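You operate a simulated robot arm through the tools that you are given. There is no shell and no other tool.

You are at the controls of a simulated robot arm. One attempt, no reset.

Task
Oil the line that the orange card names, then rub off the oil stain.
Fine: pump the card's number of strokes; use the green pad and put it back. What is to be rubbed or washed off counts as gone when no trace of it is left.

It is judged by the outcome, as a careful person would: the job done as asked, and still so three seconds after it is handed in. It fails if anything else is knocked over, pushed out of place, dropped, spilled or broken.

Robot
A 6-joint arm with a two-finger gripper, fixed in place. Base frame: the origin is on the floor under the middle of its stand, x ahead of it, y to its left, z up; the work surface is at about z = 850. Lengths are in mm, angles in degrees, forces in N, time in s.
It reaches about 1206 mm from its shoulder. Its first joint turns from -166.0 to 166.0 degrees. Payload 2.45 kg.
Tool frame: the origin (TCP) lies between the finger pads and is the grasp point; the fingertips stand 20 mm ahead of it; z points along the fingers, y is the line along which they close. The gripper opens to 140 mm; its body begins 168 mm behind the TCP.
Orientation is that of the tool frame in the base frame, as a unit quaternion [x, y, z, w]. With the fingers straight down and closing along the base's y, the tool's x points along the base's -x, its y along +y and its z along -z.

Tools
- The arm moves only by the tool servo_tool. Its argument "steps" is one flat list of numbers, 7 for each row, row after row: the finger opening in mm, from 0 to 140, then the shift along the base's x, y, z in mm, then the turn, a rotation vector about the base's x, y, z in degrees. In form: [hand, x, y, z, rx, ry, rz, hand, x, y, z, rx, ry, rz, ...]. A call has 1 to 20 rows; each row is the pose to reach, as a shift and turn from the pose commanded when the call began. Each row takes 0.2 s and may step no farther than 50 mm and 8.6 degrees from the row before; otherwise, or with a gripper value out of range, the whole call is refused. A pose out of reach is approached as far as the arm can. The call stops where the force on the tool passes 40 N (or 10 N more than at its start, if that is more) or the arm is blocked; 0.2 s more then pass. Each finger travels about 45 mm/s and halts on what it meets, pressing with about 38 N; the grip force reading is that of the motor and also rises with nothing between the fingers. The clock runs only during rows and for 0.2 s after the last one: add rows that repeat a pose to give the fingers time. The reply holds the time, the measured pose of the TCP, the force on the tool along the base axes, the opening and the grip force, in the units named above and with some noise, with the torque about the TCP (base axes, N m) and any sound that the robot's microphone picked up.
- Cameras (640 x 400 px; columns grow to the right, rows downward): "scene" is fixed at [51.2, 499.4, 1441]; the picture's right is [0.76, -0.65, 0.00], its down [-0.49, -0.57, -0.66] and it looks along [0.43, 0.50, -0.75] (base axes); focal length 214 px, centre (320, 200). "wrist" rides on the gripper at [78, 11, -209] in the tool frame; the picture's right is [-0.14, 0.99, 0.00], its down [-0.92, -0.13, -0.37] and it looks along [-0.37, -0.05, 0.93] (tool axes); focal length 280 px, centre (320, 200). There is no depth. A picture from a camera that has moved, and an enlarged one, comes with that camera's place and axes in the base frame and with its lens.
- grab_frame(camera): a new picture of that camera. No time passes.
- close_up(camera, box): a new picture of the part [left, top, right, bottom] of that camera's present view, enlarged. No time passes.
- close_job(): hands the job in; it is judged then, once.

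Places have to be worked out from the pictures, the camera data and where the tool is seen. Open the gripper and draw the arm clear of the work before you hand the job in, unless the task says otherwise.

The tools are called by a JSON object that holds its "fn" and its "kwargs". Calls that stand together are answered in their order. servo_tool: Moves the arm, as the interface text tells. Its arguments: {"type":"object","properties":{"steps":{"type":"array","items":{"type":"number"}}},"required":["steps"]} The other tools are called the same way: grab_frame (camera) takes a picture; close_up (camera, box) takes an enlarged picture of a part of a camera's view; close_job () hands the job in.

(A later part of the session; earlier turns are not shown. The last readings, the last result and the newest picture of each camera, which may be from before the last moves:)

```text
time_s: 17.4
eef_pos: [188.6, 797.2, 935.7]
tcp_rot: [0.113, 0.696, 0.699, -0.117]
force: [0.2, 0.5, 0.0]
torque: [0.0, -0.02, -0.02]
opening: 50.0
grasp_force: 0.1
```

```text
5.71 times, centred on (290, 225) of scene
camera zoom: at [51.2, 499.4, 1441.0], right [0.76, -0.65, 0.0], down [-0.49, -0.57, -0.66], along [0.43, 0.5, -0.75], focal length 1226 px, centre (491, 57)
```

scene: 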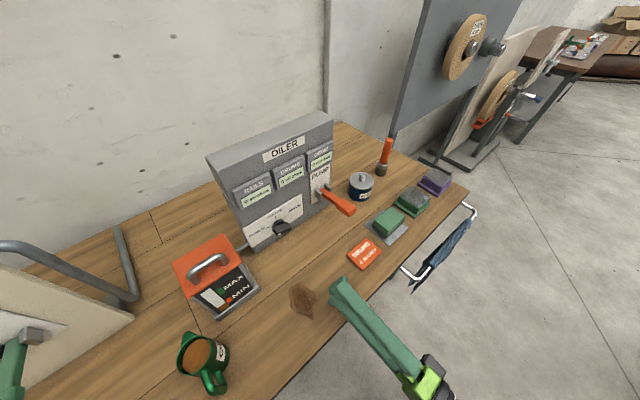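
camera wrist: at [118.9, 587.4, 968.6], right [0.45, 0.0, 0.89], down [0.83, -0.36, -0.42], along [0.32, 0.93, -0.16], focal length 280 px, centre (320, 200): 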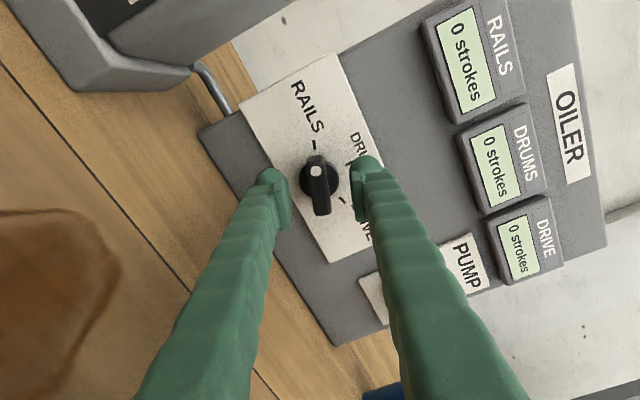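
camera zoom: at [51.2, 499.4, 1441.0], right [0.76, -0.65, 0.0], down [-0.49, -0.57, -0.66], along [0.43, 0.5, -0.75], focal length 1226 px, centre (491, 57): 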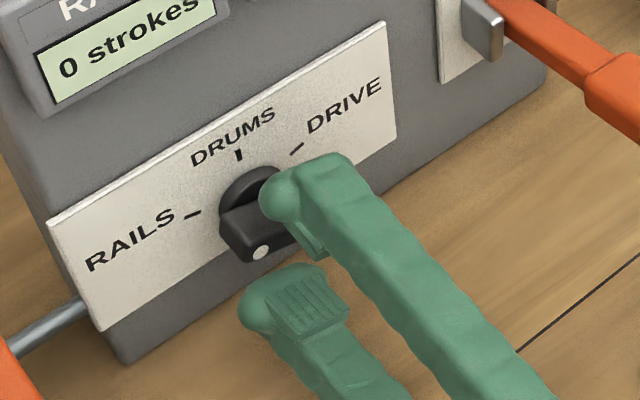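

The bar front appears to be about y 812, so I advance 8 mm more, then close on it.

{"fn": "servo_tool", "kwargs": {"steps": [50, -1, 5, 0, 0, 0, 0, 50, -2, 8, 0, 0, 0, 0, 30, -2, 8, 0, 0, 0, 0, 10, -2, 8, 0, 0, 0, 0, 0, -2, 8, 0, 0, 0, 0, 0, -2, 8, 0, 0, 0, 0, 0, -2, 8, 0, 0, 0, 0]}}

{"fn": "grab_frame", "kwargs": {"camera": "wrist"}}

{"fn": "close_up", "kwargs": {"camera": "scene", "box": [250, 190, 330, 260]}}

```text
time_s: 19.0
eef_pos: [185.8, 804.4, 934.9]
tcp_rot: [0.114, 0.695, 0.7, -0.119]
force: [1.3, -1.7, 17.0]
torque: [0.2, -0.03, 0.12]
opening: 15.1
grasp_force: 41.5
stopped in row 7: the force on the tool passed its limit at 41 N (the readings are from after the stop); the commanded pose is now the measured one
```

```text
taken
camera wrist: at [117.2, 594.6, 968.2], right [0.45, 0.0, 0.89], down [0.83, -0.36, -0.42], along [0.32, 0.93, -0.16], focal length 280 px, centre (320, 200)
```

wrist: 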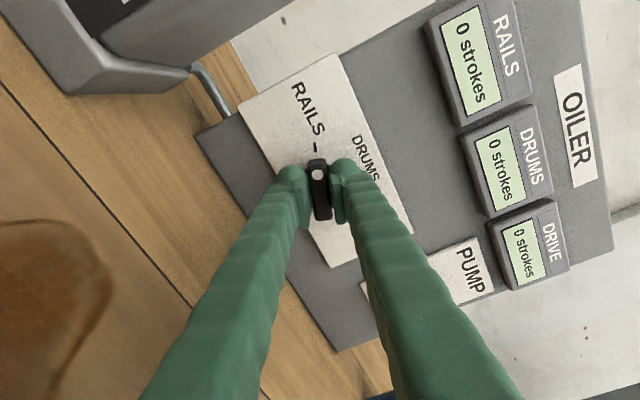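

```text
5.71 times, centred on (290, 225) of scene
camera zoom: at [51.2, 499.4, 1441.0], right [0.76, -0.65, 0.0], down [-0.49, -0.57, -0.66], along [0.43, 0.5, -0.75], focal length 1226 px, centre (491, 57)
```

zoom: 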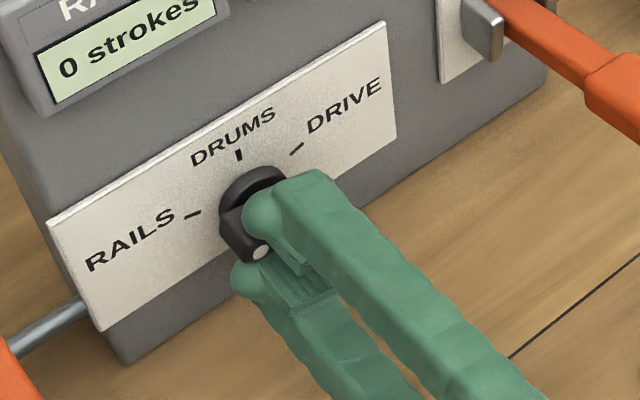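

The bar is held at 15 mm opening, with 17 N pushing the tool up. I ease up 1 mm to see how the force responds before turning.

{"fn": "servo_tool", "kwargs": {"steps": [0, 0, 0, 0.7, 0, 0, 0, 0, 0, 0, 1, 0, 0, 0]}}

```text
time_s: 19.6
eef_pos: [186.6, 805.1, 934.6]
tcp_rot: [0.113, 0.696, 0.699, -0.118]
force: [1.1, -3.1, -0.5]
torque: [0.0, -0.05, 0.03]
opening: 14.9
grasp_force: 41.3
```

The force is now near zero, so the tool is centred. I start turning clockwise (positive about y) in small steps and watch the force.

{"fn": "servo_tool", "kwargs": {"steps": [0, 0, 0, 0, 0, 6, 0, 0, 0, 0, 0, 0, 12, 0, 0, 0, 0, 0, 0, 18, 0, 0, 0, 0, 0, 0, 24, 0]}}

{"fn": "grab_frame", "kwargs": {"camera": "wrist"}}

```text
time_s: 20.6
eef_pos: [186.9, 805.0, 935.3]
tcp_rot: [0.257, 0.656, 0.66, -0.26]
force: [8.5, 3.0, 22.6]
torque: [0.09, -0.02, -0.21]
opening: 14.9
grasp_force: 41.2
```

```text
taken
camera wrist: at [137.4, 594.6, 994.0], right [0.78, 0.0, 0.63], down [0.59, -0.36, -0.72], along [0.23, 0.93, -0.28], focal length 280 px, centre (320, 200)
```

wrist: 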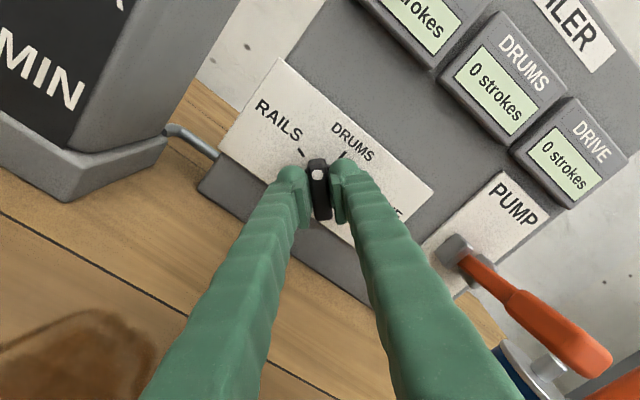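

The knob follows. I keep turning, easing the tool in the direction of the measured force.

{"fn": "servo_tool", "kwargs": {"steps": [0, 0.5, 0, 1.2, 0, 0, 0, 0, 0.5, 0, 1.4, 0, 6, 0, 0, 0.6, 0, 1.4, 0, 12, 0, 0, 0.8, 0, 1.4, 0, 18, 0, 0, 1, 0, 1.4, 0, 24, 0]}}

{"fn": "grab_frame", "kwargs": {"camera": "wrist"}}

```text
time_s: 21.8
eef_pos: [188.5, 803.8, 937.4]
tcp_rot: [0.387, 0.588, 0.592, -0.391]
force: [-5.5, -13.4, -23.8]
torque: [-0.28, 0.02, 0.08]
opening: 15.0
grasp_force: 40.9
```

```text
taken
camera wrist: at [166.8, 594.6, 1009.5], right [0.97, 0.0, 0.26], down [0.24, -0.36, -0.9], along [0.1, 0.93, -0.35], focal length 280 px, centre (320, 200)
```

wrist: 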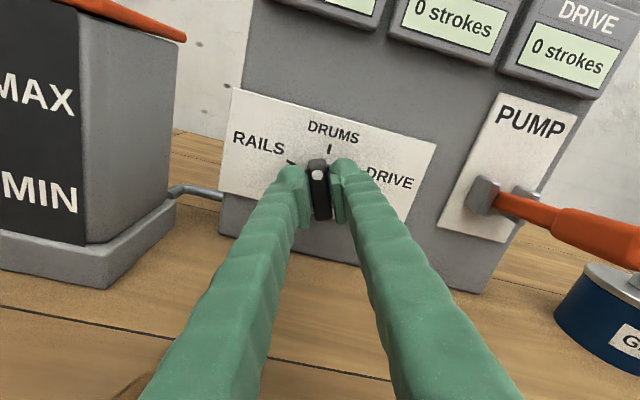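

The knob is about 48° round with the dot close to DRUMS. I back off the z push and turn the remaining 23°.

{"fn": "servo_tool", "kwargs": {"steps": [0, -0.2, -0.4, -1.0, 0, 0, 0, 0, -0.3, -0.6, -1.6, 0, 6, 0, 0, -0.3, -0.6, -1.6, 0, 12, 0, 0, -0.3, -0.6, -1.6, 0, 18, 0, 0, -0.3, -0.6, -1.6, 0, 23, 0]}}

{"fn": "grab_frame", "kwargs": {"camera": "wrist"}}

{"fn": "close_up", "kwargs": {"camera": "scene", "box": [250, 190, 330, 260]}}

```text
time_s: 23.0
eef_pos: [187.5, 803.9, 935.2]
tcp_rot: [0.499, 0.497, 0.503, -0.5]
force: [5.3, 22.5, 32.5]
torque: [0.34, -0.02, -0.01]
opening: 15.2
grasp_force: 40.8
```

```text
taken
camera wrist: at [197.5, 594.2, 1010.9], right [0.99, 0.0, -0.14], down [-0.13, -0.36, -0.92], along [-0.05, 0.93, -0.36], focal length 280 px, centre (320, 200)
```

wrist: 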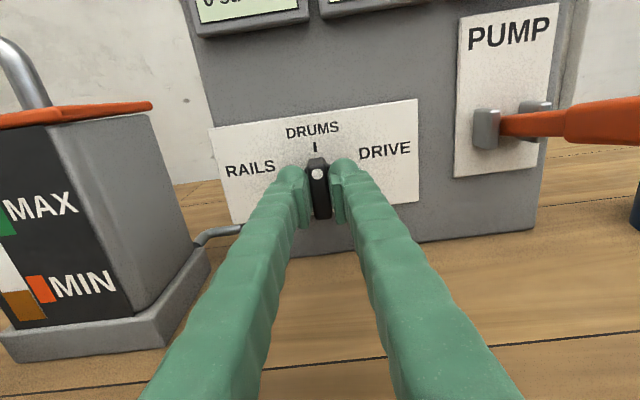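

```text
5.71 times, centred on (290, 225) of scene
camera zoom: at [51.2, 499.4, 1441.0], right [0.76, -0.65, 0.0], down [-0.49, -0.57, -0.66], along [0.43, 0.5, -0.75], focal length 1226 px, centre (491, 57)
```

zoom: 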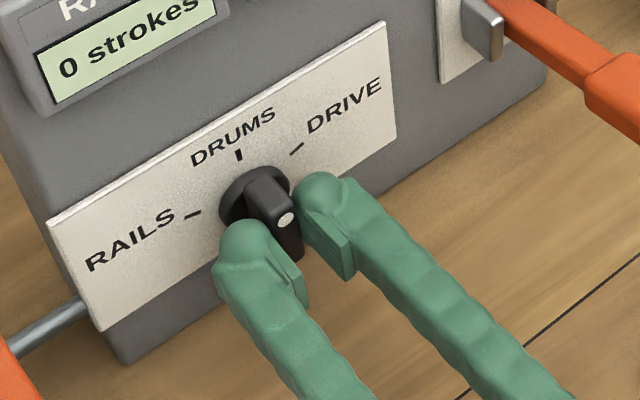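

The dot points straight up at DRUMS. I release the knob and back straight out, then check that it stays.

{"fn": "servo_tool", "kwargs": {"steps": [20, 0, 0, 1, 0, 0, 0, 35, 0, 0, 1, 0, 0, 0, 45, 0, 0, 1, 0, 0, 0, 50, 0, -20, 1, 0, 0, 0, 50, 0, -60, 1, 0, 0, 0, 50, 0, -100, 1, 0, 0, 0, 50, 0, -140, 1, 0, 0, 0]}}

{"fn": "grab_frame", "kwargs": {"camera": "wrist"}}

{"fn": "close_up", "kwargs": {"camera": "scene", "box": [200, 130, 360, 250]}}

```text
time_s: 24.6
eef_pos: [188.9, 666.5, 936.3]
tcp_rot: [0.499, 0.498, 0.503, -0.5]
force: [0.5, -0.6, 0.5]
torque: [-0.01, 0.04, 0.02]
opening: 50.2
grasp_force: 0.1
```

```text
taken
camera wrist: at [198.4, 456.0, 1011.4], right [0.99, 0.0, -0.13], down [-0.13, -0.36, -0.92], along [-0.05, 0.93, -0.36], focal length 280 px, centre (320, 200)
```

wrist: 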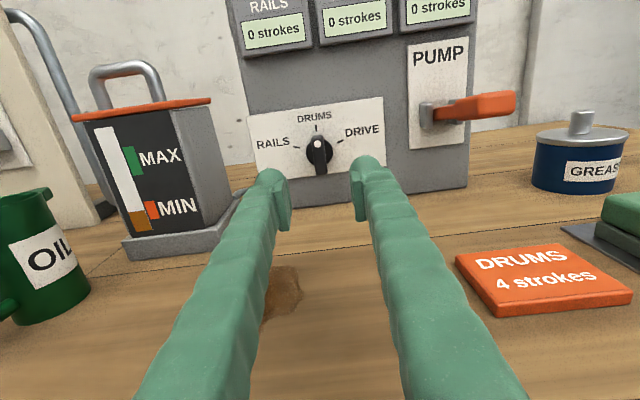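

```text
3.33 times, centred on (280, 190) of scene
camera zoom: at [51.2, 499.4, 1441.0], right [0.76, -0.65, 0.0], down [-0.49, -0.57, -0.66], along [0.43, 0.5, -0.75], focal length 715 px, centre (453, 233)
```

zoom: 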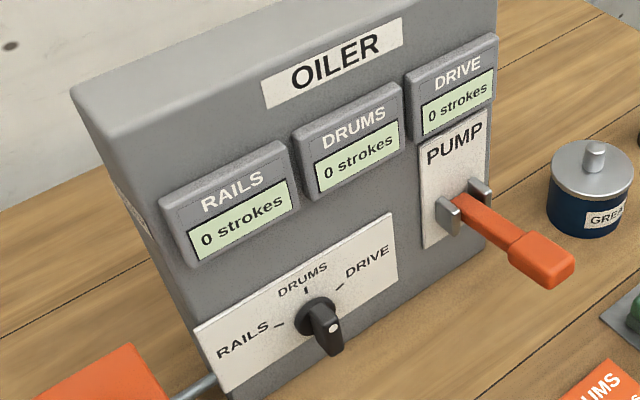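

Now an upright view shows everything well. I check the knob, the gauge and the pump lever closely.

{"fn": "close_up", "kwargs": {"camera": "wrist", "box": [245, 95, 390, 185]}}

{"fn": "close_up", "kwargs": {"camera": "wrist", "box": [80, 50, 240, 270]}}

{"fn": "close_up", "kwargs": {"camera": "wrist", "box": [390, 30, 530, 160]}}

{"fn": "close_up", "kwargs": {"camera": "wrist", "box": [100, 110, 190, 240]}}

```text
4.41 times, centred on (318, 140) of wrist
camera zoom: at [198.4, 456.0, 1011.4], right [0.99, 0.0, -0.13], down [-0.13, -0.36, -0.92], along [-0.05, 0.93, -0.36], focal length 1238 px, centre (331, 465)
```

zoom: 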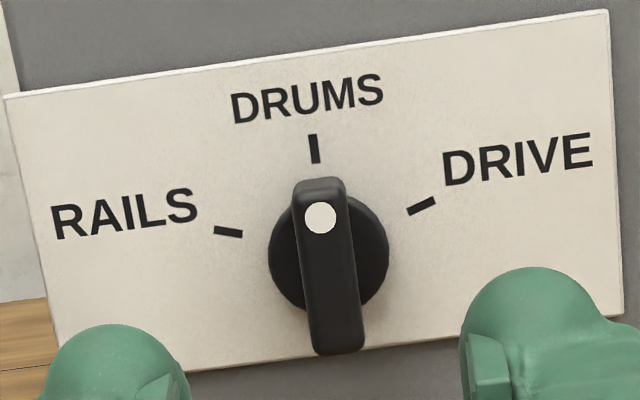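

```text
1.82 times, centred on (160, 160) of wrist
camera zoom: at [198.4, 456.0, 1011.4], right [0.99, 0.0, -0.13], down [-0.13, -0.36, -0.92], along [-0.05, 0.93, -0.36], focal length 510 px, centre (611, 273)
```

zoom: 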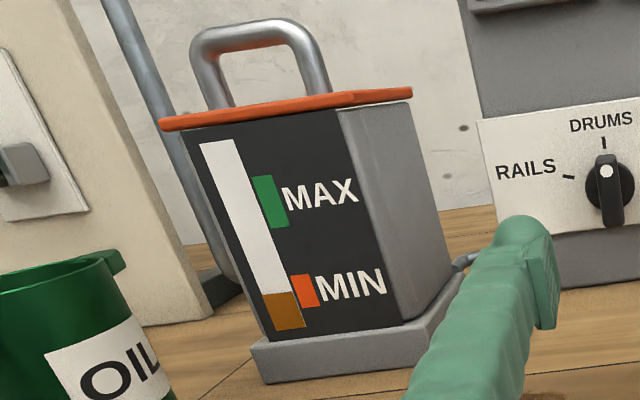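

```text
3.08 times, centred on (460, 95) of wrist
camera zoom: at [198.4, 456.0, 1011.4], right [0.99, 0.0, -0.13], down [-0.13, -0.36, -0.92], along [-0.05, 0.93, -0.36], focal length 863 px, centre (-111, 523)
```

zoom: 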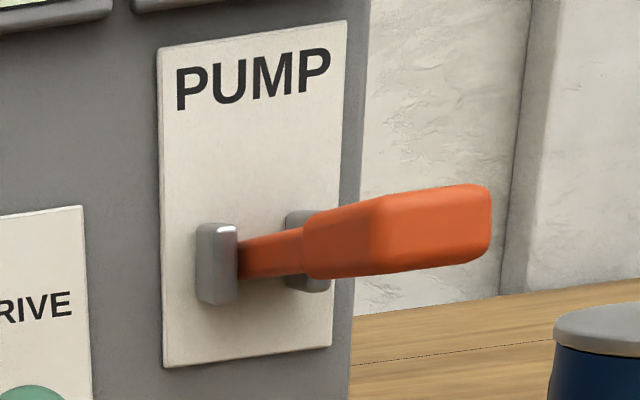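

```text
3.08 times, centred on (145, 175) of wrist
camera zoom: at [198.4, 456.0, 1011.4], right [0.99, 0.0, -0.13], down [-0.13, -0.36, -0.92], along [-0.05, 0.93, -0.36], focal length 863 px, centre (858, 277)
```

zoom: 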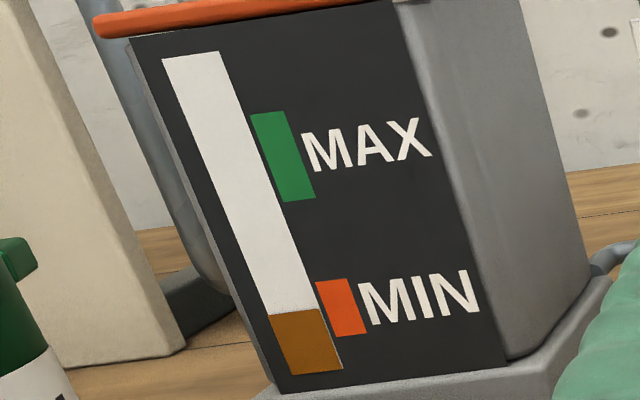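

The knob is on DRUMS. Next I test the pump: I move in front of the lever handle (about x 351, y 712–762, z 978) with the tool pitched 30° down and closing along x.

{"fn": "servo_tool", "kwargs": {"steps": [60, 0, -10, 25, -6, 0, 0, 60, 20, -16, 60, -12, 0, 0, 60, 55, -16, 85, -18, 0, 0, 60, 95, -16, 92, -24, 0, 0, 60, 135, -16, 92, -30, 0, 0, 60, 162, -16, 92, -30, 0, 0]}}

{"fn": "grab_frame", "kwargs": {"camera": "wrist"}}

{"fn": "close_up", "kwargs": {"camera": "scene", "box": [280, 130, 440, 250]}}

```text
time_s: 26.0
eef_pos: [350.1, 646.4, 1029.5]
tcp_rot: [0.611, 0.612, 0.356, -0.354]
force: [-0.5, -0.4, -0.1]
torque: [0.04, 0.0, -0.02]
opening: 60.3
grasp_force: 0.0
```

```text
taken
camera wrist: at [359.3, 503.2, 1198.9], right [0.99, -0.07, -0.12], down [-0.13, -0.78, -0.62], along [-0.05, 0.63, -0.78], focal length 280 px, centre (320, 200)
```

wrist: 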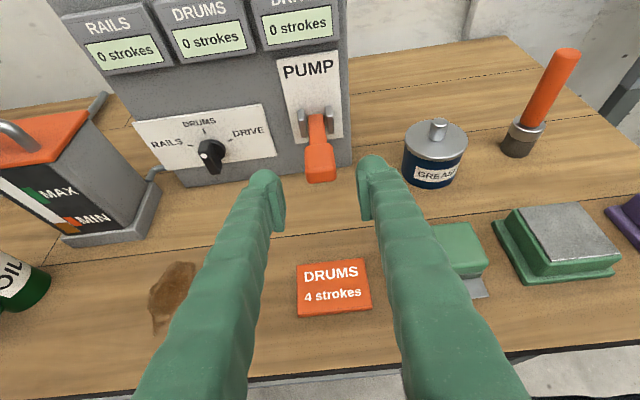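

```text
3.33 times, centred on (360, 190) of scene
camera zoom: at [51.2, 499.4, 1441.0], right [0.76, -0.65, 0.0], down [-0.49, -0.57, -0.66], along [0.43, 0.5, -0.75], focal length 715 px, centre (187, 233)
```

zoom: 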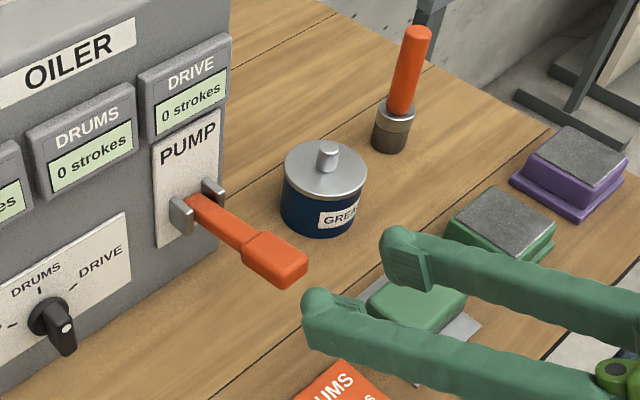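

The handle is centred on the tool axis about 115 mm ahead. I advance 90 mm along the tool axis with the fingers open around it.

{"fn": "servo_tool", "kwargs": {"steps": [60, 0, 30, -17.3, 0, 0, 0, 60, 0, 60, -34.6, 0, 0, 0, 60, 0, 78, -45, 0, 0, 0]}}

{"fn": "grab_frame", "kwargs": {"camera": "wrist"}}

{"fn": "close_up", "kwargs": {"camera": "scene", "box": [290, 150, 400, 240]}}

```text
time_s: 26.8
eef_pos: [349.3, 726.0, 984.7]
tcp_rot: [0.611, 0.611, 0.357, -0.354]
force: [0.2, -1.7, -0.6]
torque: [-0.01, -0.03, 0.0]
opening: 60.2
grasp_force: 0.1
```

```text
taken
camera wrist: at [359.3, 582.4, 1154.6], right [0.99, -0.07, -0.12], down [-0.13, -0.78, -0.62], along [-0.05, 0.63, -0.78], focal length 280 px, centre (320, 200)
```

wrist: 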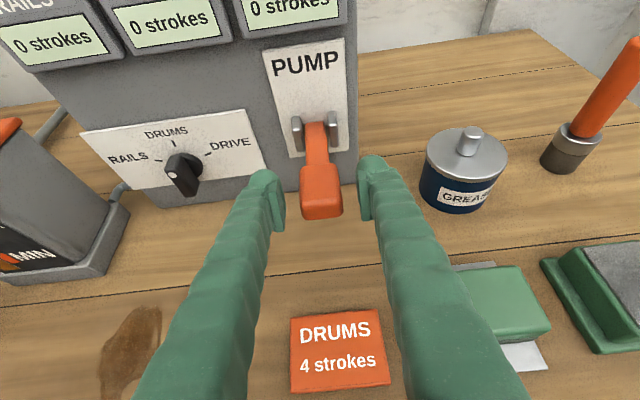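

```text
4.44 times, centred on (345, 195) of scene
camera zoom: at [51.2, 499.4, 1441.0], right [0.76, -0.65, 0.0], down [-0.49, -0.57, -0.66], along [0.43, 0.5, -0.75], focal length 953 px, centre (209, 222)
```

zoom: 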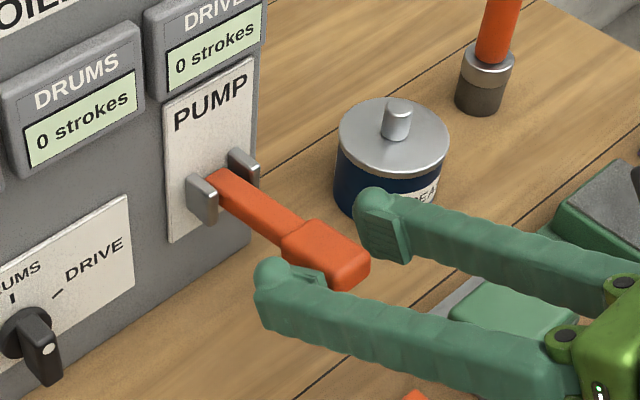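

The handle is between the fingers. I go 8 mm further and close on it.

{"fn": "servo_tool", "kwargs": {"steps": [60, 0, 7, -4, 0, 0, 0, 40, 0, 7, -4, 0, 0, 0, 20, 0, 7, -4, 0, 0, 0, 10, 0, 7, -4, 0, 0, 0, 10, 0, 7, -4, 0, 0, 0]}}

{"fn": "close_up", "kwargs": {"camera": "scene", "box": [290, 150, 400, 240]}}

{"fn": "grab_frame", "kwargs": {"camera": "wrist"}}

```text
time_s: 28.0
eef_pos: [349.5, 733.8, 979.9]
tcp_rot: [0.611, 0.611, 0.358, -0.354]
force: [-1.2, -0.7, -2.8]
torque: [-0.14, 0.07, -0.05]
opening: 32.9
grasp_force: 44.8
```

```text
4.44 times, centred on (345, 195) of scene
camera zoom: at [51.2, 499.4, 1441.0], right [0.76, -0.65, 0.0], down [-0.49, -0.57, -0.66], along [0.43, 0.5, -0.75], focal length 953 px, centre (209, 222)
```

zoom: 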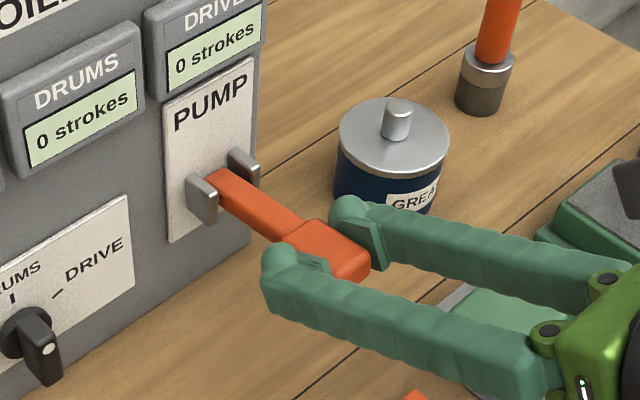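

```text
taken
camera wrist: at [359.7, 589.6, 1150.2], right [0.99, -0.07, -0.12], down [-0.13, -0.78, -0.62], along [-0.05, 0.63, -0.78], focal length 280 px, centre (320, 200)
```

wrist: 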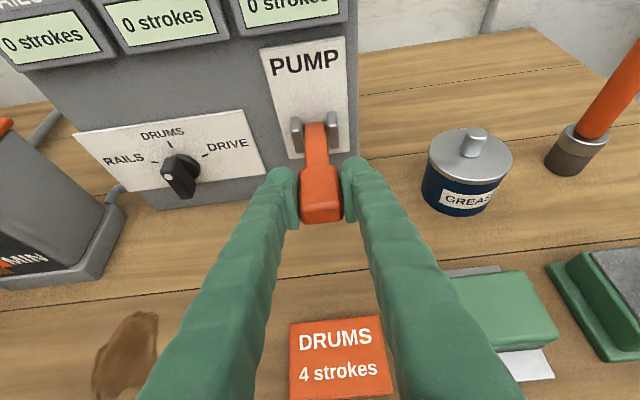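

The handle is held (33 mm). I push the lever down along its arc about the pivot (about y 835, z 965), tilting with it, and watch force and counter.

{"fn": "servo_tool", "kwargs": {"steps": [10, 0, -0.7, -5.3, 3, 0, 0, 10, 0, -1, -10.6, 6, 0, 0, 10, 0, -1, -16, 9, 0, 0, 10, 0, -0.9, -21.3, 12, 0, 0]}}

{"fn": "close_up", "kwargs": {"camera": "scene", "box": [240, 130, 400, 240]}}

```text
time_s: 29.0
eef_pos: [349.2, 733.7, 959.6]
tcp_rot: [0.57, 0.57, 0.419, -0.417]
force: [8.3, 8.5, 10.3]
torque: [0.72, 0.0, -0.11]
opening: 32.8
grasp_force: 45.3
```

```text
3.64 times, centred on (320, 185) of scene
camera zoom: at [51.2, 499.4, 1441.0], right [0.76, -0.65, 0.0], down [-0.49, -0.57, -0.66], along [0.43, 0.5, -0.75], focal length 780 px, centre (320, 254)
```

zoom: 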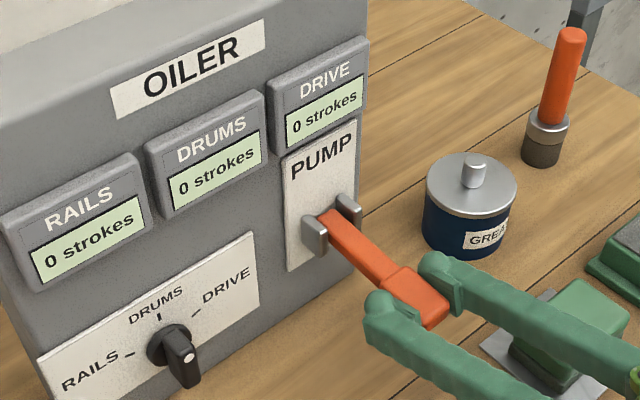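

The lever moves freely with about 10 N. I carry on down the arc.

{"fn": "servo_tool", "kwargs": {"steps": [10, 0, 0.8, -5.3, 3, 0, 0, 10, 0, 1.7, -10.6, 6, 0, 0, 10, 0, 2.8, -15.9, 9, 0, 0, 10, 0, 4, -21.1, 12, 0, 0]}}

{"fn": "close_up", "kwargs": {"camera": "scene", "box": [240, 130, 400, 240]}}

```text
time_s: 30.0
eef_pos: [349.7, 735.4, 937.0]
tcp_rot: [0.525, 0.522, 0.478, -0.473]
force: [19.6, -1.8, 14.0]
torque: [0.91, 0.3, -0.2]
opening: 32.7
grasp_force: 44.9
```

```text
3.64 times, centred on (320, 185) of scene
camera zoom: at [51.2, 499.4, 1441.0], right [0.76, -0.65, 0.0], down [-0.49, -0.57, -0.66], along [0.43, 0.5, -0.75], focal length 780 px, centre (320, 254)
```

zoom: 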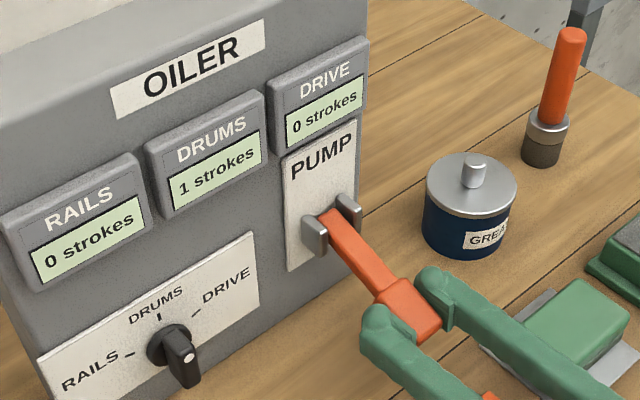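

The DRUMS counter now shows 1 stroke. I check the tank gauge before going on.

{"fn": "close_up", "kwargs": {"camera": "scene", "box": [205, 275, 250, 317]}}

{"fn": "close_up", "kwargs": {"camera": "scene", "box": [255, 140, 325, 200]}}

```text
9.52 times, centred on (228, 296) of scene
camera zoom: at [51.2, 499.4, 1441.0], right [0.76, -0.65, 0.0], down [-0.49, -0.57, -0.66], along [0.43, 0.5, -0.75], focal length 2043 px, centre (1201, -714)
```

zoom: 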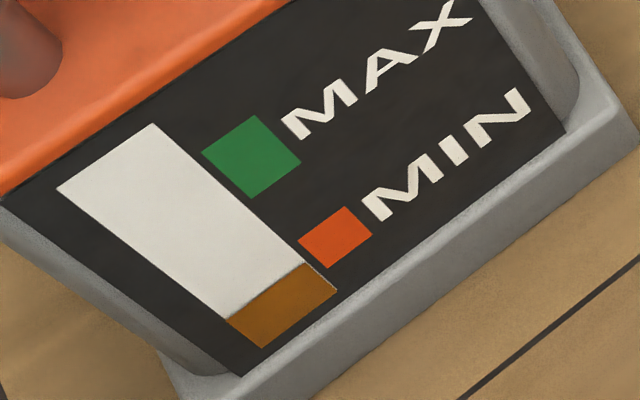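

```text
6.67 times, centred on (290, 170) of scene
camera zoom: at [51.2, 499.4, 1441.0], right [0.76, -0.65, 0.0], down [-0.49, -0.57, -0.66], along [0.43, 0.5, -0.75], focal length 1430 px, centre (520, 400)
```

zoom: 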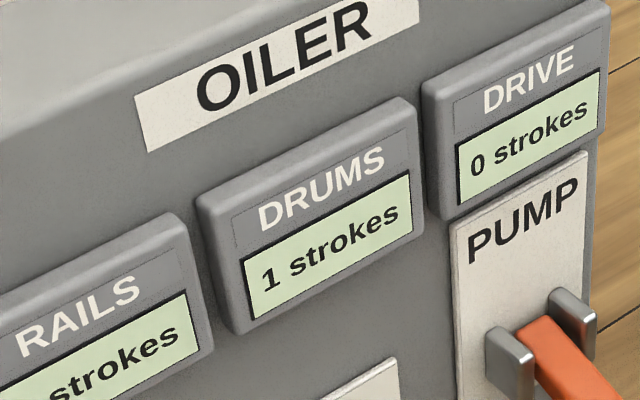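

The stroke counted and drew the level only slightly (about 2% of the glass), so there is enough oil for the three remaining strokes; no refill is called for. I bring the lever back up along the same arc.

{"fn": "servo_tool", "kwargs": {"steps": [10, 0.5, -1.4, 5.3, -3, 0, 0, 10, 0.5, -2.5, 10.5, -6, 0, 0, 10, 0.3, -3.3, 15.8, -9, 0, 0, 10, 0.2, -4, 21.1, -12, 0, 0, 10, 0, -4.1, 26.4, -15, 0, 0, 10, 0, -4.1, 31.8, -18, 0, 0, 10, 0, -3.7, 37.1, -21, 0, 0, 10, 0, -3.1, 42.4, -24, 0, 0]}}

{"fn": "close_up", "kwargs": {"camera": "scene", "box": [240, 130, 400, 240]}}

```text
time_s: 31.8
eef_pos: [349.8, 732.8, 979.3]
tcp_rot: [0.61, 0.612, 0.357, -0.355]
force: [0.4, -21.0, 0.0]
torque: [-0.5, 0.15, 0.0]
opening: 32.9
grasp_force: 45.1
```

```text
3.64 times, centred on (320, 185) of scene
camera zoom: at [51.2, 499.4, 1441.0], right [0.76, -0.65, 0.0], down [-0.49, -0.57, -0.66], along [0.43, 0.5, -0.75], focal length 780 px, centre (320, 254)
```

zoom: 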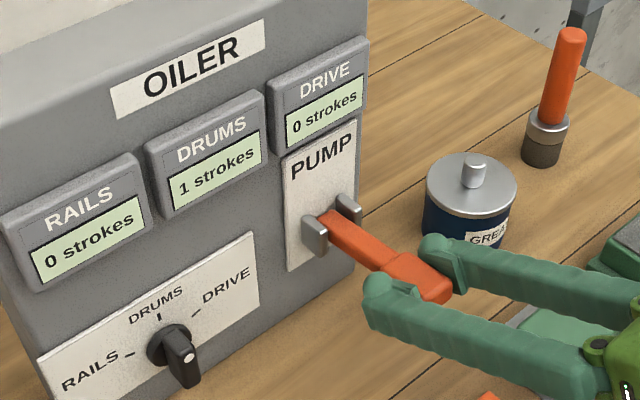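

Lever is back at rest with the counter still at 1. Second stroke: down the same arc, with a slight correction for the side forces.

{"fn": "servo_tool", "kwargs": {"steps": [10, 0, -1.2, -5.3, 3, 0, 0, 10, 0, -1.2, -10.6, 6, 0, 0, 10, 0.2, -0.9, -16, 9, 0, 0, 10, 0.3, -0.4, -21.3, 12, 0, 0, 10, 0.5, 0.4, -26.6, 15, 0, 0, 10, 0.7, 1.1, -31.9, 18, 0, 0, 10, 0.8, 2.1, -37.2, 21, 0, 0, 10, 0.9, 3.1, -42.4, 24, 0, 0]}}

{"fn": "close_up", "kwargs": {"camera": "scene", "box": [240, 130, 400, 240]}}

{"fn": "close_up", "kwargs": {"camera": "scene", "box": [205, 275, 250, 317]}}

```text
time_s: 33.6
eef_pos: [349.0, 736.8, 937.6]
tcp_rot: [0.524, 0.523, 0.477, -0.474]
force: [-0.6, -28.1, -2.0]
torque: [0.23, 0.44, 0.0]
opening: 32.9
grasp_force: 44.9
```

```text
3.64 times, centred on (320, 185) of scene
camera zoom: at [51.2, 499.4, 1441.0], right [0.76, -0.65, 0.0], down [-0.49, -0.57, -0.66], along [0.43, 0.5, -0.75], focal length 780 px, centre (320, 254)
```

zoom: 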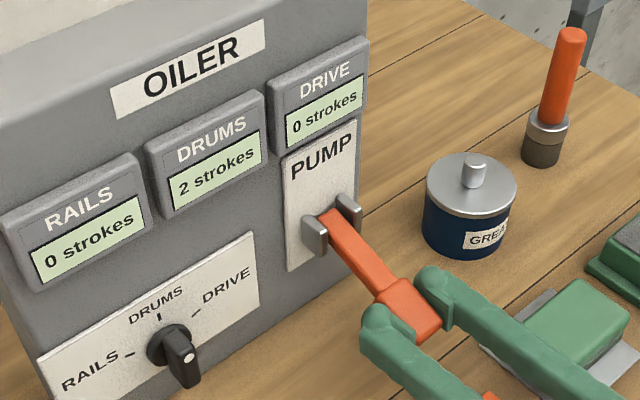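

```text
9.52 times, centred on (228, 296) of scene
camera zoom: at [51.2, 499.4, 1441.0], right [0.76, -0.65, 0.0], down [-0.49, -0.57, -0.66], along [0.43, 0.5, -0.75], focal length 2043 px, centre (1201, -714)
```

zoom: 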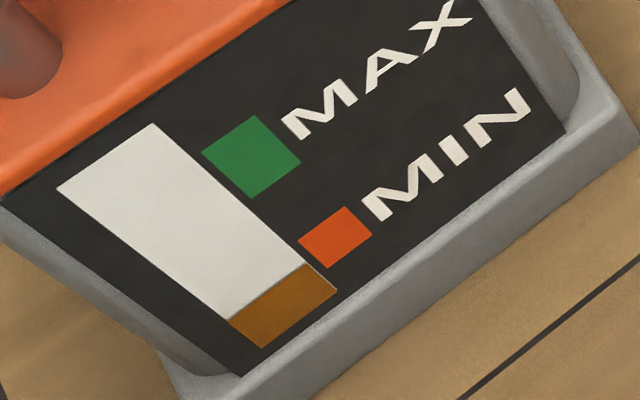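

2 strokes. I return the lever, easing the y force.

{"fn": "servo_tool", "kwargs": {"steps": [10, -0.1, -2.2, 5.3, -3, 0, 0, 10, -0.2, -3.4, 10.5, -6, 0, 0, 10, -0.4, -4.2, 15.8, -9, 0, 0, 10, -0.5, -4.8, 21.1, -12, 0, 0, 10, -0.6, -5.2, 26.4, -15, 0, 0, 10, -0.7, -5.2, 31.8, -18, 0, 0, 10, -0.8, -4.8, 37.1, -21, 0, 0, 10, -0.9, -4.3, 42.4, -24, 0, 0]}}

{"fn": "close_up", "kwargs": {"camera": "scene", "box": [240, 130, 400, 240]}}

```text
time_s: 35.4
eef_pos: [350.1, 733.3, 979.3]
tcp_rot: [0.611, 0.611, 0.357, -0.354]
force: [13.9, 12.4, 10.8]
torque: [1.11, -0.02, -0.18]
opening: 32.7
grasp_force: 45.0
```

```text
3.64 times, centred on (320, 185) of scene
camera zoom: at [51.2, 499.4, 1441.0], right [0.76, -0.65, 0.0], down [-0.49, -0.57, -0.66], along [0.43, 0.5, -0.75], focal length 780 px, centre (320, 254)
```

zoom: 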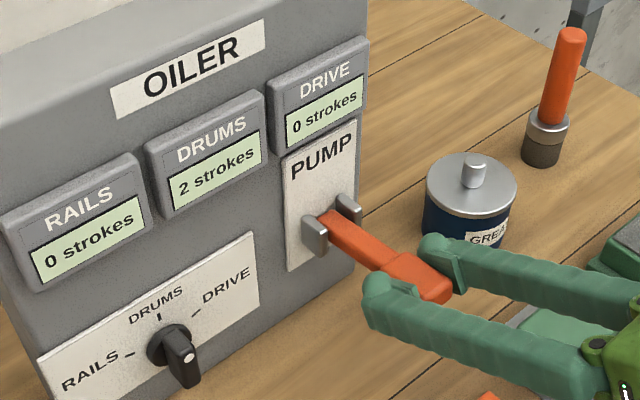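

Third stroke, same arc with small corrections.

{"fn": "servo_tool", "kwargs": {"steps": [10, 0.4, 0, -5.3, 3, 0, 0, 10, 0.6, -0.1, -10.6, 6, 0, 0, 10, 0.7, 0.1, -16, 9, 0, 0, 10, 0.8, 0.4, -21.3, 12, 0, 0, 10, 0.9, 1, -26.6, 15, 0, 0, 10, 1, 1.6, -31.9, 18, 0, 0, 10, 1.1, 2.4, -37.2, 21, 0, 0, 10, 1.2, 3.3, -42.4, 24, 0, 0]}}

{"fn": "close_up", "kwargs": {"camera": "scene", "box": [240, 130, 400, 240]}}

{"fn": "close_up", "kwargs": {"camera": "scene", "box": [205, 275, 250, 317]}}

```text
time_s: 37.2
eef_pos: [348.8, 736.2, 935.6]
tcp_rot: [0.523, 0.524, 0.476, -0.474]
force: [6.2, 21.3, 19.0]
torque: [0.69, 0.33, 0.0]
opening: 32.8
grasp_force: 44.6
```

```text
3.64 times, centred on (320, 185) of scene
camera zoom: at [51.2, 499.4, 1441.0], right [0.76, -0.65, 0.0], down [-0.49, -0.57, -0.66], along [0.43, 0.5, -0.75], focal length 780 px, centre (320, 254)
```

zoom: 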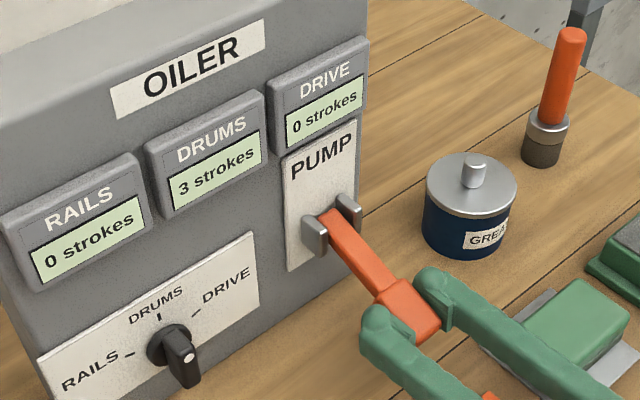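

```text
9.52 times, centred on (228, 296) of scene
camera zoom: at [51.2, 499.4, 1441.0], right [0.76, -0.65, 0.0], down [-0.49, -0.57, -0.66], along [0.43, 0.5, -0.75], focal length 2043 px, centre (1201, -714)
```

zoom: 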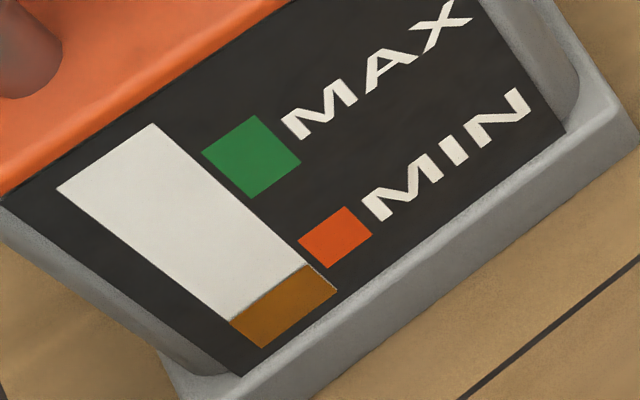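

3 strokes. I return the lever to the top.

{"fn": "servo_tool", "kwargs": {"steps": [10, 0, -0.3, 5.5, -3, 0, 0, 10, -0.1, -1.4, 11, -6, 0, 0, 10, -0.3, -2.3, 16.1, -9, 0, 0, 10, -0.5, -3, 21.4, -12, 0, 0, 10, -0.7, -3.3, 26.6, -15, 0, 0, 10, -0.9, -3.4, 31.9, -18, 0, 0, 10, -0.9, -3.2, 37.1, -21, 0, 0, 10, -1, -2.7, 42.4, -24, 0, 0]}}

{"fn": "close_up", "kwargs": {"camera": "scene", "box": [240, 130, 400, 240]}}

```text
time_s: 39.0
eef_pos: [349.3, 732.6, 979.1]
tcp_rot: [0.611, 0.612, 0.357, -0.354]
force: [3.9, -0.3, 3.2]
torque: [0.31, 0.06, -0.07]
opening: 32.8
grasp_force: 45.1
```

```text
3.64 times, centred on (320, 185) of scene
camera zoom: at [51.2, 499.4, 1441.0], right [0.76, -0.65, 0.0], down [-0.49, -0.57, -0.66], along [0.43, 0.5, -0.75], focal length 780 px, centre (320, 254)
```

zoom: 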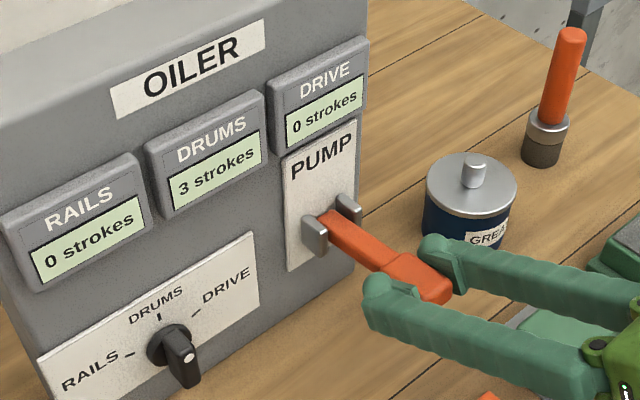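

Fourth and last stroke.

{"fn": "servo_tool", "kwargs": {"steps": [10, 0.3, -0.6, -5.3, 3, 0, 0, 10, 0.4, -0.8, -10.6, 6, 0, 0, 10, 0.6, -0.5, -16, 9, 0, 0, 10, 0.7, -0.1, -21.3, 12, 0, 0, 10, 0.8, 0.5, -26.6, 15, 0, 0, 10, 0.9, 1.2, -31.9, 18, 0, 0, 10, 1, 2.1, -37.2, 21, 0, 0, 10, 1.1, 3.1, -42.4, 24, 0, 0]}}

{"fn": "close_up", "kwargs": {"camera": "scene", "box": [240, 130, 400, 240]}}

{"fn": "close_up", "kwargs": {"camera": "scene", "box": [205, 275, 250, 317]}}

```text
time_s: 40.8
eef_pos: [350.2, 736.1, 937.4]
tcp_rot: [0.524, 0.523, 0.477, -0.474]
force: [-9.7, -10.6, 4.9]
torque: [0.27, 0.41, 0.14]
opening: 33.0
grasp_force: 45.3
```

```text
3.64 times, centred on (320, 185) of scene
camera zoom: at [51.2, 499.4, 1441.0], right [0.76, -0.65, 0.0], down [-0.49, -0.57, -0.66], along [0.43, 0.5, -0.75], focal length 780 px, centre (320, 254)
```

zoom: 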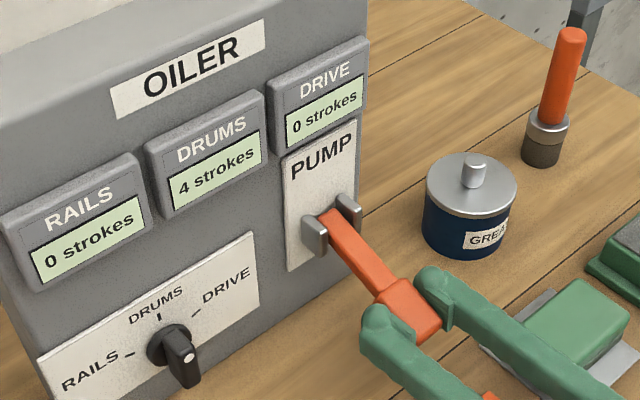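

```text
9.52 times, centred on (228, 296) of scene
camera zoom: at [51.2, 499.4, 1441.0], right [0.76, -0.65, 0.0], down [-0.49, -0.57, -0.66], along [0.43, 0.5, -0.75], focal length 2043 px, centre (1201, -714)
```

zoom: 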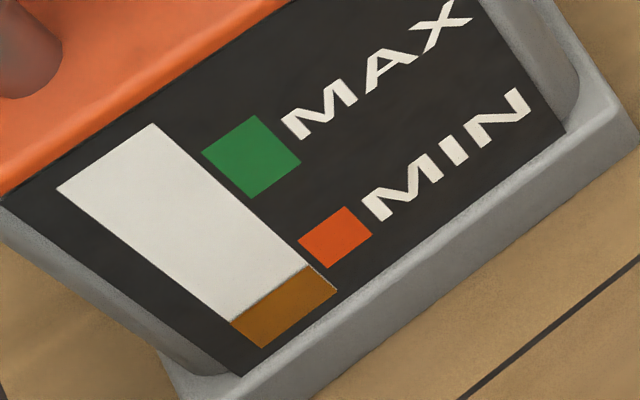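

DRUMS shows 4 strokes. I bring the lever back to rest, release it and withdraw along the tool axis.

{"fn": "servo_tool", "kwargs": {"steps": [10, -0.3, -1.4, 5.3, -3, 0, 0, 10, -0.4, -2.6, 10.6, -6, 0, 0, 10, -0.6, -3.4, 15.9, -9, 0, 0, 10, -0.7, -3.8, 21.1, -12, 0, 0, 10, -0.8, -4, 26.4, -15, 0, 0, 10, -0.9, -3.9, 31.8, -18, 0, 0, 10, -1, -3.5, 37.1, -21, 0, 0, 10, -1.1, -3.1, 42.4, -24, 0, 0, 30, -1.1, -3.1, 42.4, -24, 0, 0, 50, -1.1, -3.1, 42.4, -24, 0, 0, 60, -1.1, -3.1, 42.4, -24, 0, 0, 60, -1.1, -25, 55, -24, 0, 0, 60, -1.1, -60, 75, -24, 0, 0, 60, -1.1, -100, 98, -24, 0, 0]}}

{"fn": "grab_frame", "kwargs": {"camera": "wrist"}}

{"fn": "close_up", "kwargs": {"camera": "scene", "box": [240, 130, 400, 240]}}

```text
time_s: 43.8
eef_pos: [351.6, 635.4, 1034.3]
tcp_rot: [0.611, 0.612, 0.357, -0.355]
force: [0.7, 1.3, 0.0]
torque: [-0.03, 0.04, 0.04]
opening: 60.4
grasp_force: 0.1
```

```text
taken
camera wrist: at [360.5, 491.2, 1204.2], right [0.99, -0.07, -0.12], down [-0.13, -0.78, -0.62], along [-0.05, 0.63, -0.78], focal length 280 px, centre (320, 200)
```

wrist: 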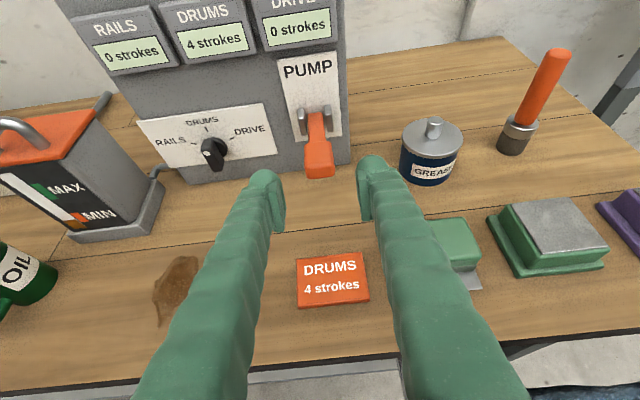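

```text
3.64 times, centred on (320, 185) of scene
camera zoom: at [51.2, 499.4, 1441.0], right [0.76, -0.65, 0.0], down [-0.49, -0.57, -0.66], along [0.43, 0.5, -0.75], focal length 780 px, centre (320, 254)
```

zoom: 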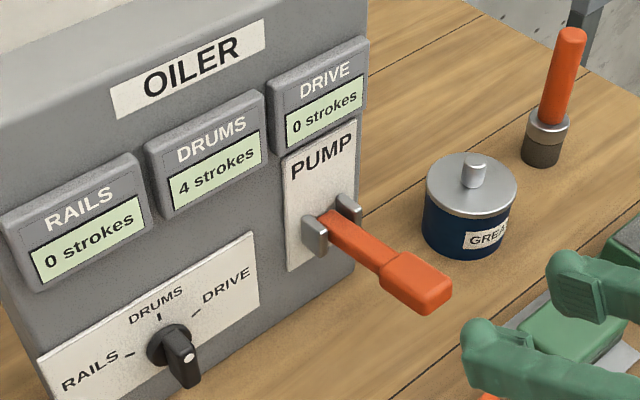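

Oiling is done: 4 strokes on DRUMS, lever back at rest. Now the pad: I estimate it at about (475, 660), 54 mm wide in y, top at z 899; I turn the tool straight down and go above it.

{"fn": "servo_tool", "kwargs": {"steps": [70, 0, -5, 25, -3.63, -3.61, 6.21, 80, 0, -10, 50, -7.26, -7.22, 12.42, 90, 10, -10, 70, -10.9, -10.8, 18.6, 90, 20, -10, 80, -14.5, -14.4, 24.8, 90, 35, -10, 80, -18.2, -18, 31, 90, 50, -5, 80, -21.8, -21.6, 37.2, 90, 65, 0, 80, -25.4, -25.3, 43.5, 90, 80, 5, 80, -29, -28.9, 49.7, 90, 95, 10, 80, -32.7, -32.5, 55.9, 90, 110, 15, 80, -36.3, -36.1, 62.1, 90, 120, 20, 75, -39.9, -39.7, 68.3, 90, 123.6, 25, 65, -43.6, -43.3, 74.5, 90, 123.6, 25, 55, -47.2, -46.9, 80.7]}}

{"fn": "grab_frame", "kwargs": {"camera": "wrist"}}

{"fn": "grab_frame", "kwargs": {"camera": "scene"}}

```text
time_s: 46.6
eef_pos: [472.2, 662.7, 1090.8]
tcp_rot: [0.001, 1.0, 0.0, 0.001]
force: [-0.5, 0.1, -0.3]
torque: [0.02, 0.03, 0.03]
opening: 90.1
grasp_force: 0.0
```

```text
taken
camera wrist: at [394.2, 672.3, 1297.6], right [0.14, 0.99, 0.0], down [0.92, -0.13, 0.37], along [0.37, -0.05, -0.93], focal length 280 px, centre (320, 200)
```

wrist: 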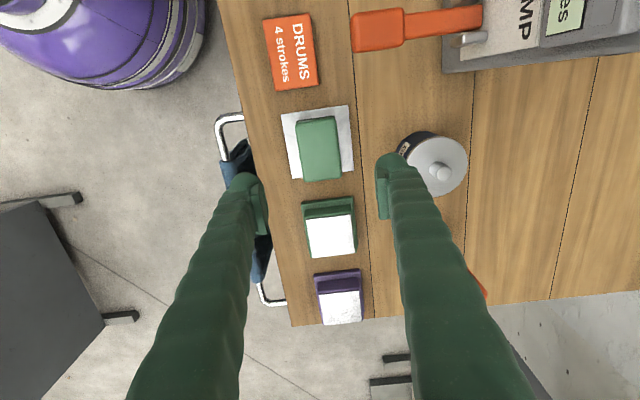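

```text
taken
```

scene: 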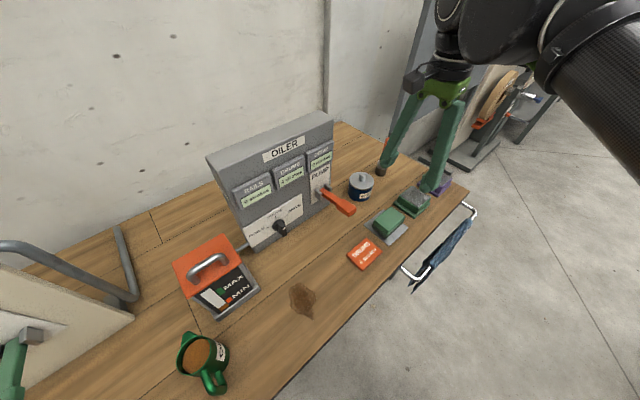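

The pad looks centred under the tool axis. I zoom in to confirm the alignment before descending.

{"fn": "close_up", "kwargs": {"camera": "wrist", "box": [270, 95, 370, 195]}}

```text
4.00 times, centred on (320, 145) of wrist
camera zoom: at [394.2, 672.3, 1297.6], right [0.14, 0.99, 0.0], down [0.92, -0.13, 0.37], along [0.37, -0.05, -0.93], focal length 1122 px, centre (320, 420)
```

zoom: 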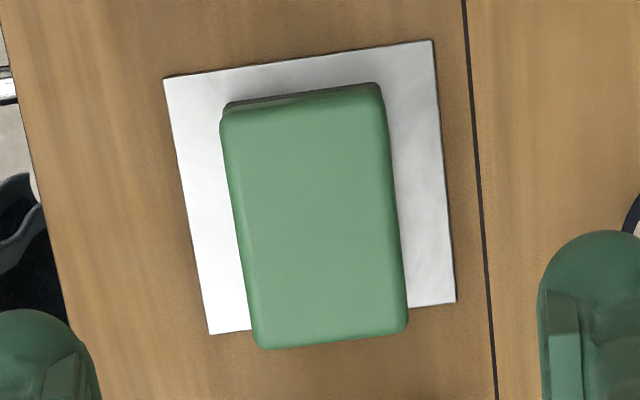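

Pad centre is about (475.5, 661). I descend with fingers open to either side, stopping short at z 895 first.

{"fn": "servo_tool", "kwargs": {"steps": [90, 1.5, -0.8, -45, 0, 0, 0, 90, 3, -1.7, -90, 0, 0, 0, 90, 3, -1.7, -135, 0, 0, 0, 90, 3, -1.7, -170, 0, 0, 0, 90, 3, -1.7, -195, 0, 0, 0]}}

{"fn": "grab_frame", "kwargs": {"camera": "wrist"}}

{"fn": "close_up", "kwargs": {"camera": "scene", "box": [340, 160, 460, 260]}}

```text
time_s: 47.8
eef_pos: [476.9, 658.8, 894.5]
tcp_rot: [0.0, 1.0, 0.001, 0.0]
force: [-1.0, 0.2, -0.2]
torque: [-0.02, -0.01, -0.01]
opening: 89.8
grasp_force: 0.0
```

```text
taken
camera wrist: at [398.6, 668.1, 1102.6], right [0.14, 0.99, 0.0], down [0.92, -0.13, 0.37], along [0.37, -0.05, -0.93], focal length 280 px, centre (320, 200)
```

wrist: 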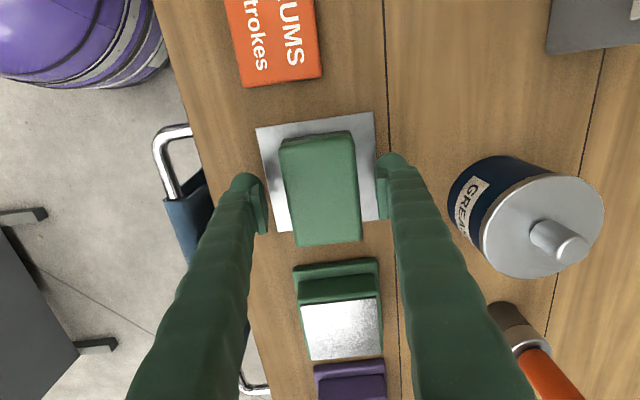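

```text
4.00 times, centred on (400, 210) of scene
camera zoom: at [51.2, 499.4, 1441.0], right [0.76, -0.65, 0.0], down [-0.49, -0.57, -0.66], along [0.43, 0.5, -0.75], focal length 858 px, centre (0, 160)
```

zoom: 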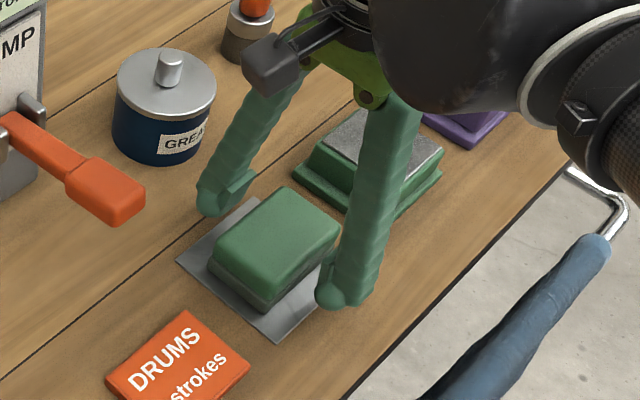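

The pad is evenly between the fingers. I lower 11 mm more and close.

{"fn": "servo_tool", "kwargs": {"steps": [90, -2, 0.8, -6, 0, 0, 0, 90, -2.5, 0.8, -11, 0, 0, 0, 75, -2.5, 0.8, -11, 0, 0, 0, 60, -2.5, 0.8, -11, 0, 0, 0, 45, -2.5, 0.8, -11, 0, 0, 0, 40, -2.5, 0.8, -11, 0, 0, 0, 40, -2.5, 0.8, -11, 0, 0, 0]}}

{"fn": "grab_frame", "kwargs": {"camera": "wrist"}}

{"fn": "close_up", "kwargs": {"camera": "scene", "box": [340, 160, 460, 260]}}

```text
time_s: 49.4
eef_pos: [475.3, 659.2, 883.8]
tcp_rot: [0.0, 1.0, 0.001, 0.0]
force: [0.0, 0.0, -0.5]
torque: [0.02, -0.01, -0.01]
opening: 59.1
grasp_force: 38.0
```

```text
taken
camera wrist: at [396.3, 669.4, 1091.4], right [0.14, 0.99, 0.0], down [0.92, -0.13, 0.37], along [0.37, -0.05, -0.93], focal length 280 px, centre (320, 200)
```

wrist: 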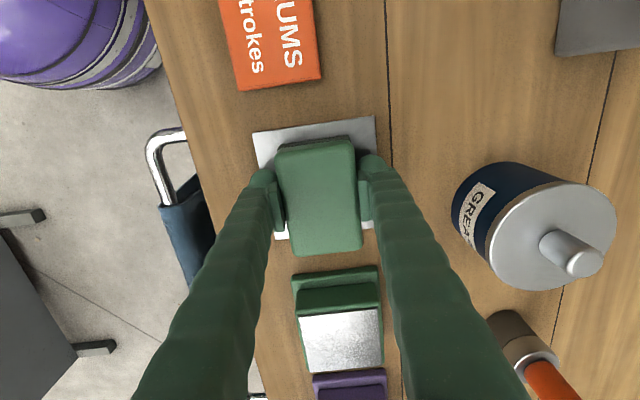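

```text
4.00 times, centred on (400, 210) of scene
camera zoom: at [51.2, 499.4, 1441.0], right [0.76, -0.65, 0.0], down [-0.49, -0.57, -0.66], along [0.43, 0.5, -0.75], focal length 858 px, centre (0, 160)
```

zoom: 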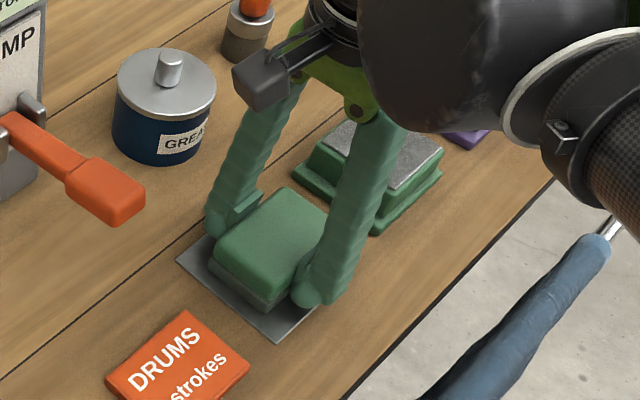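

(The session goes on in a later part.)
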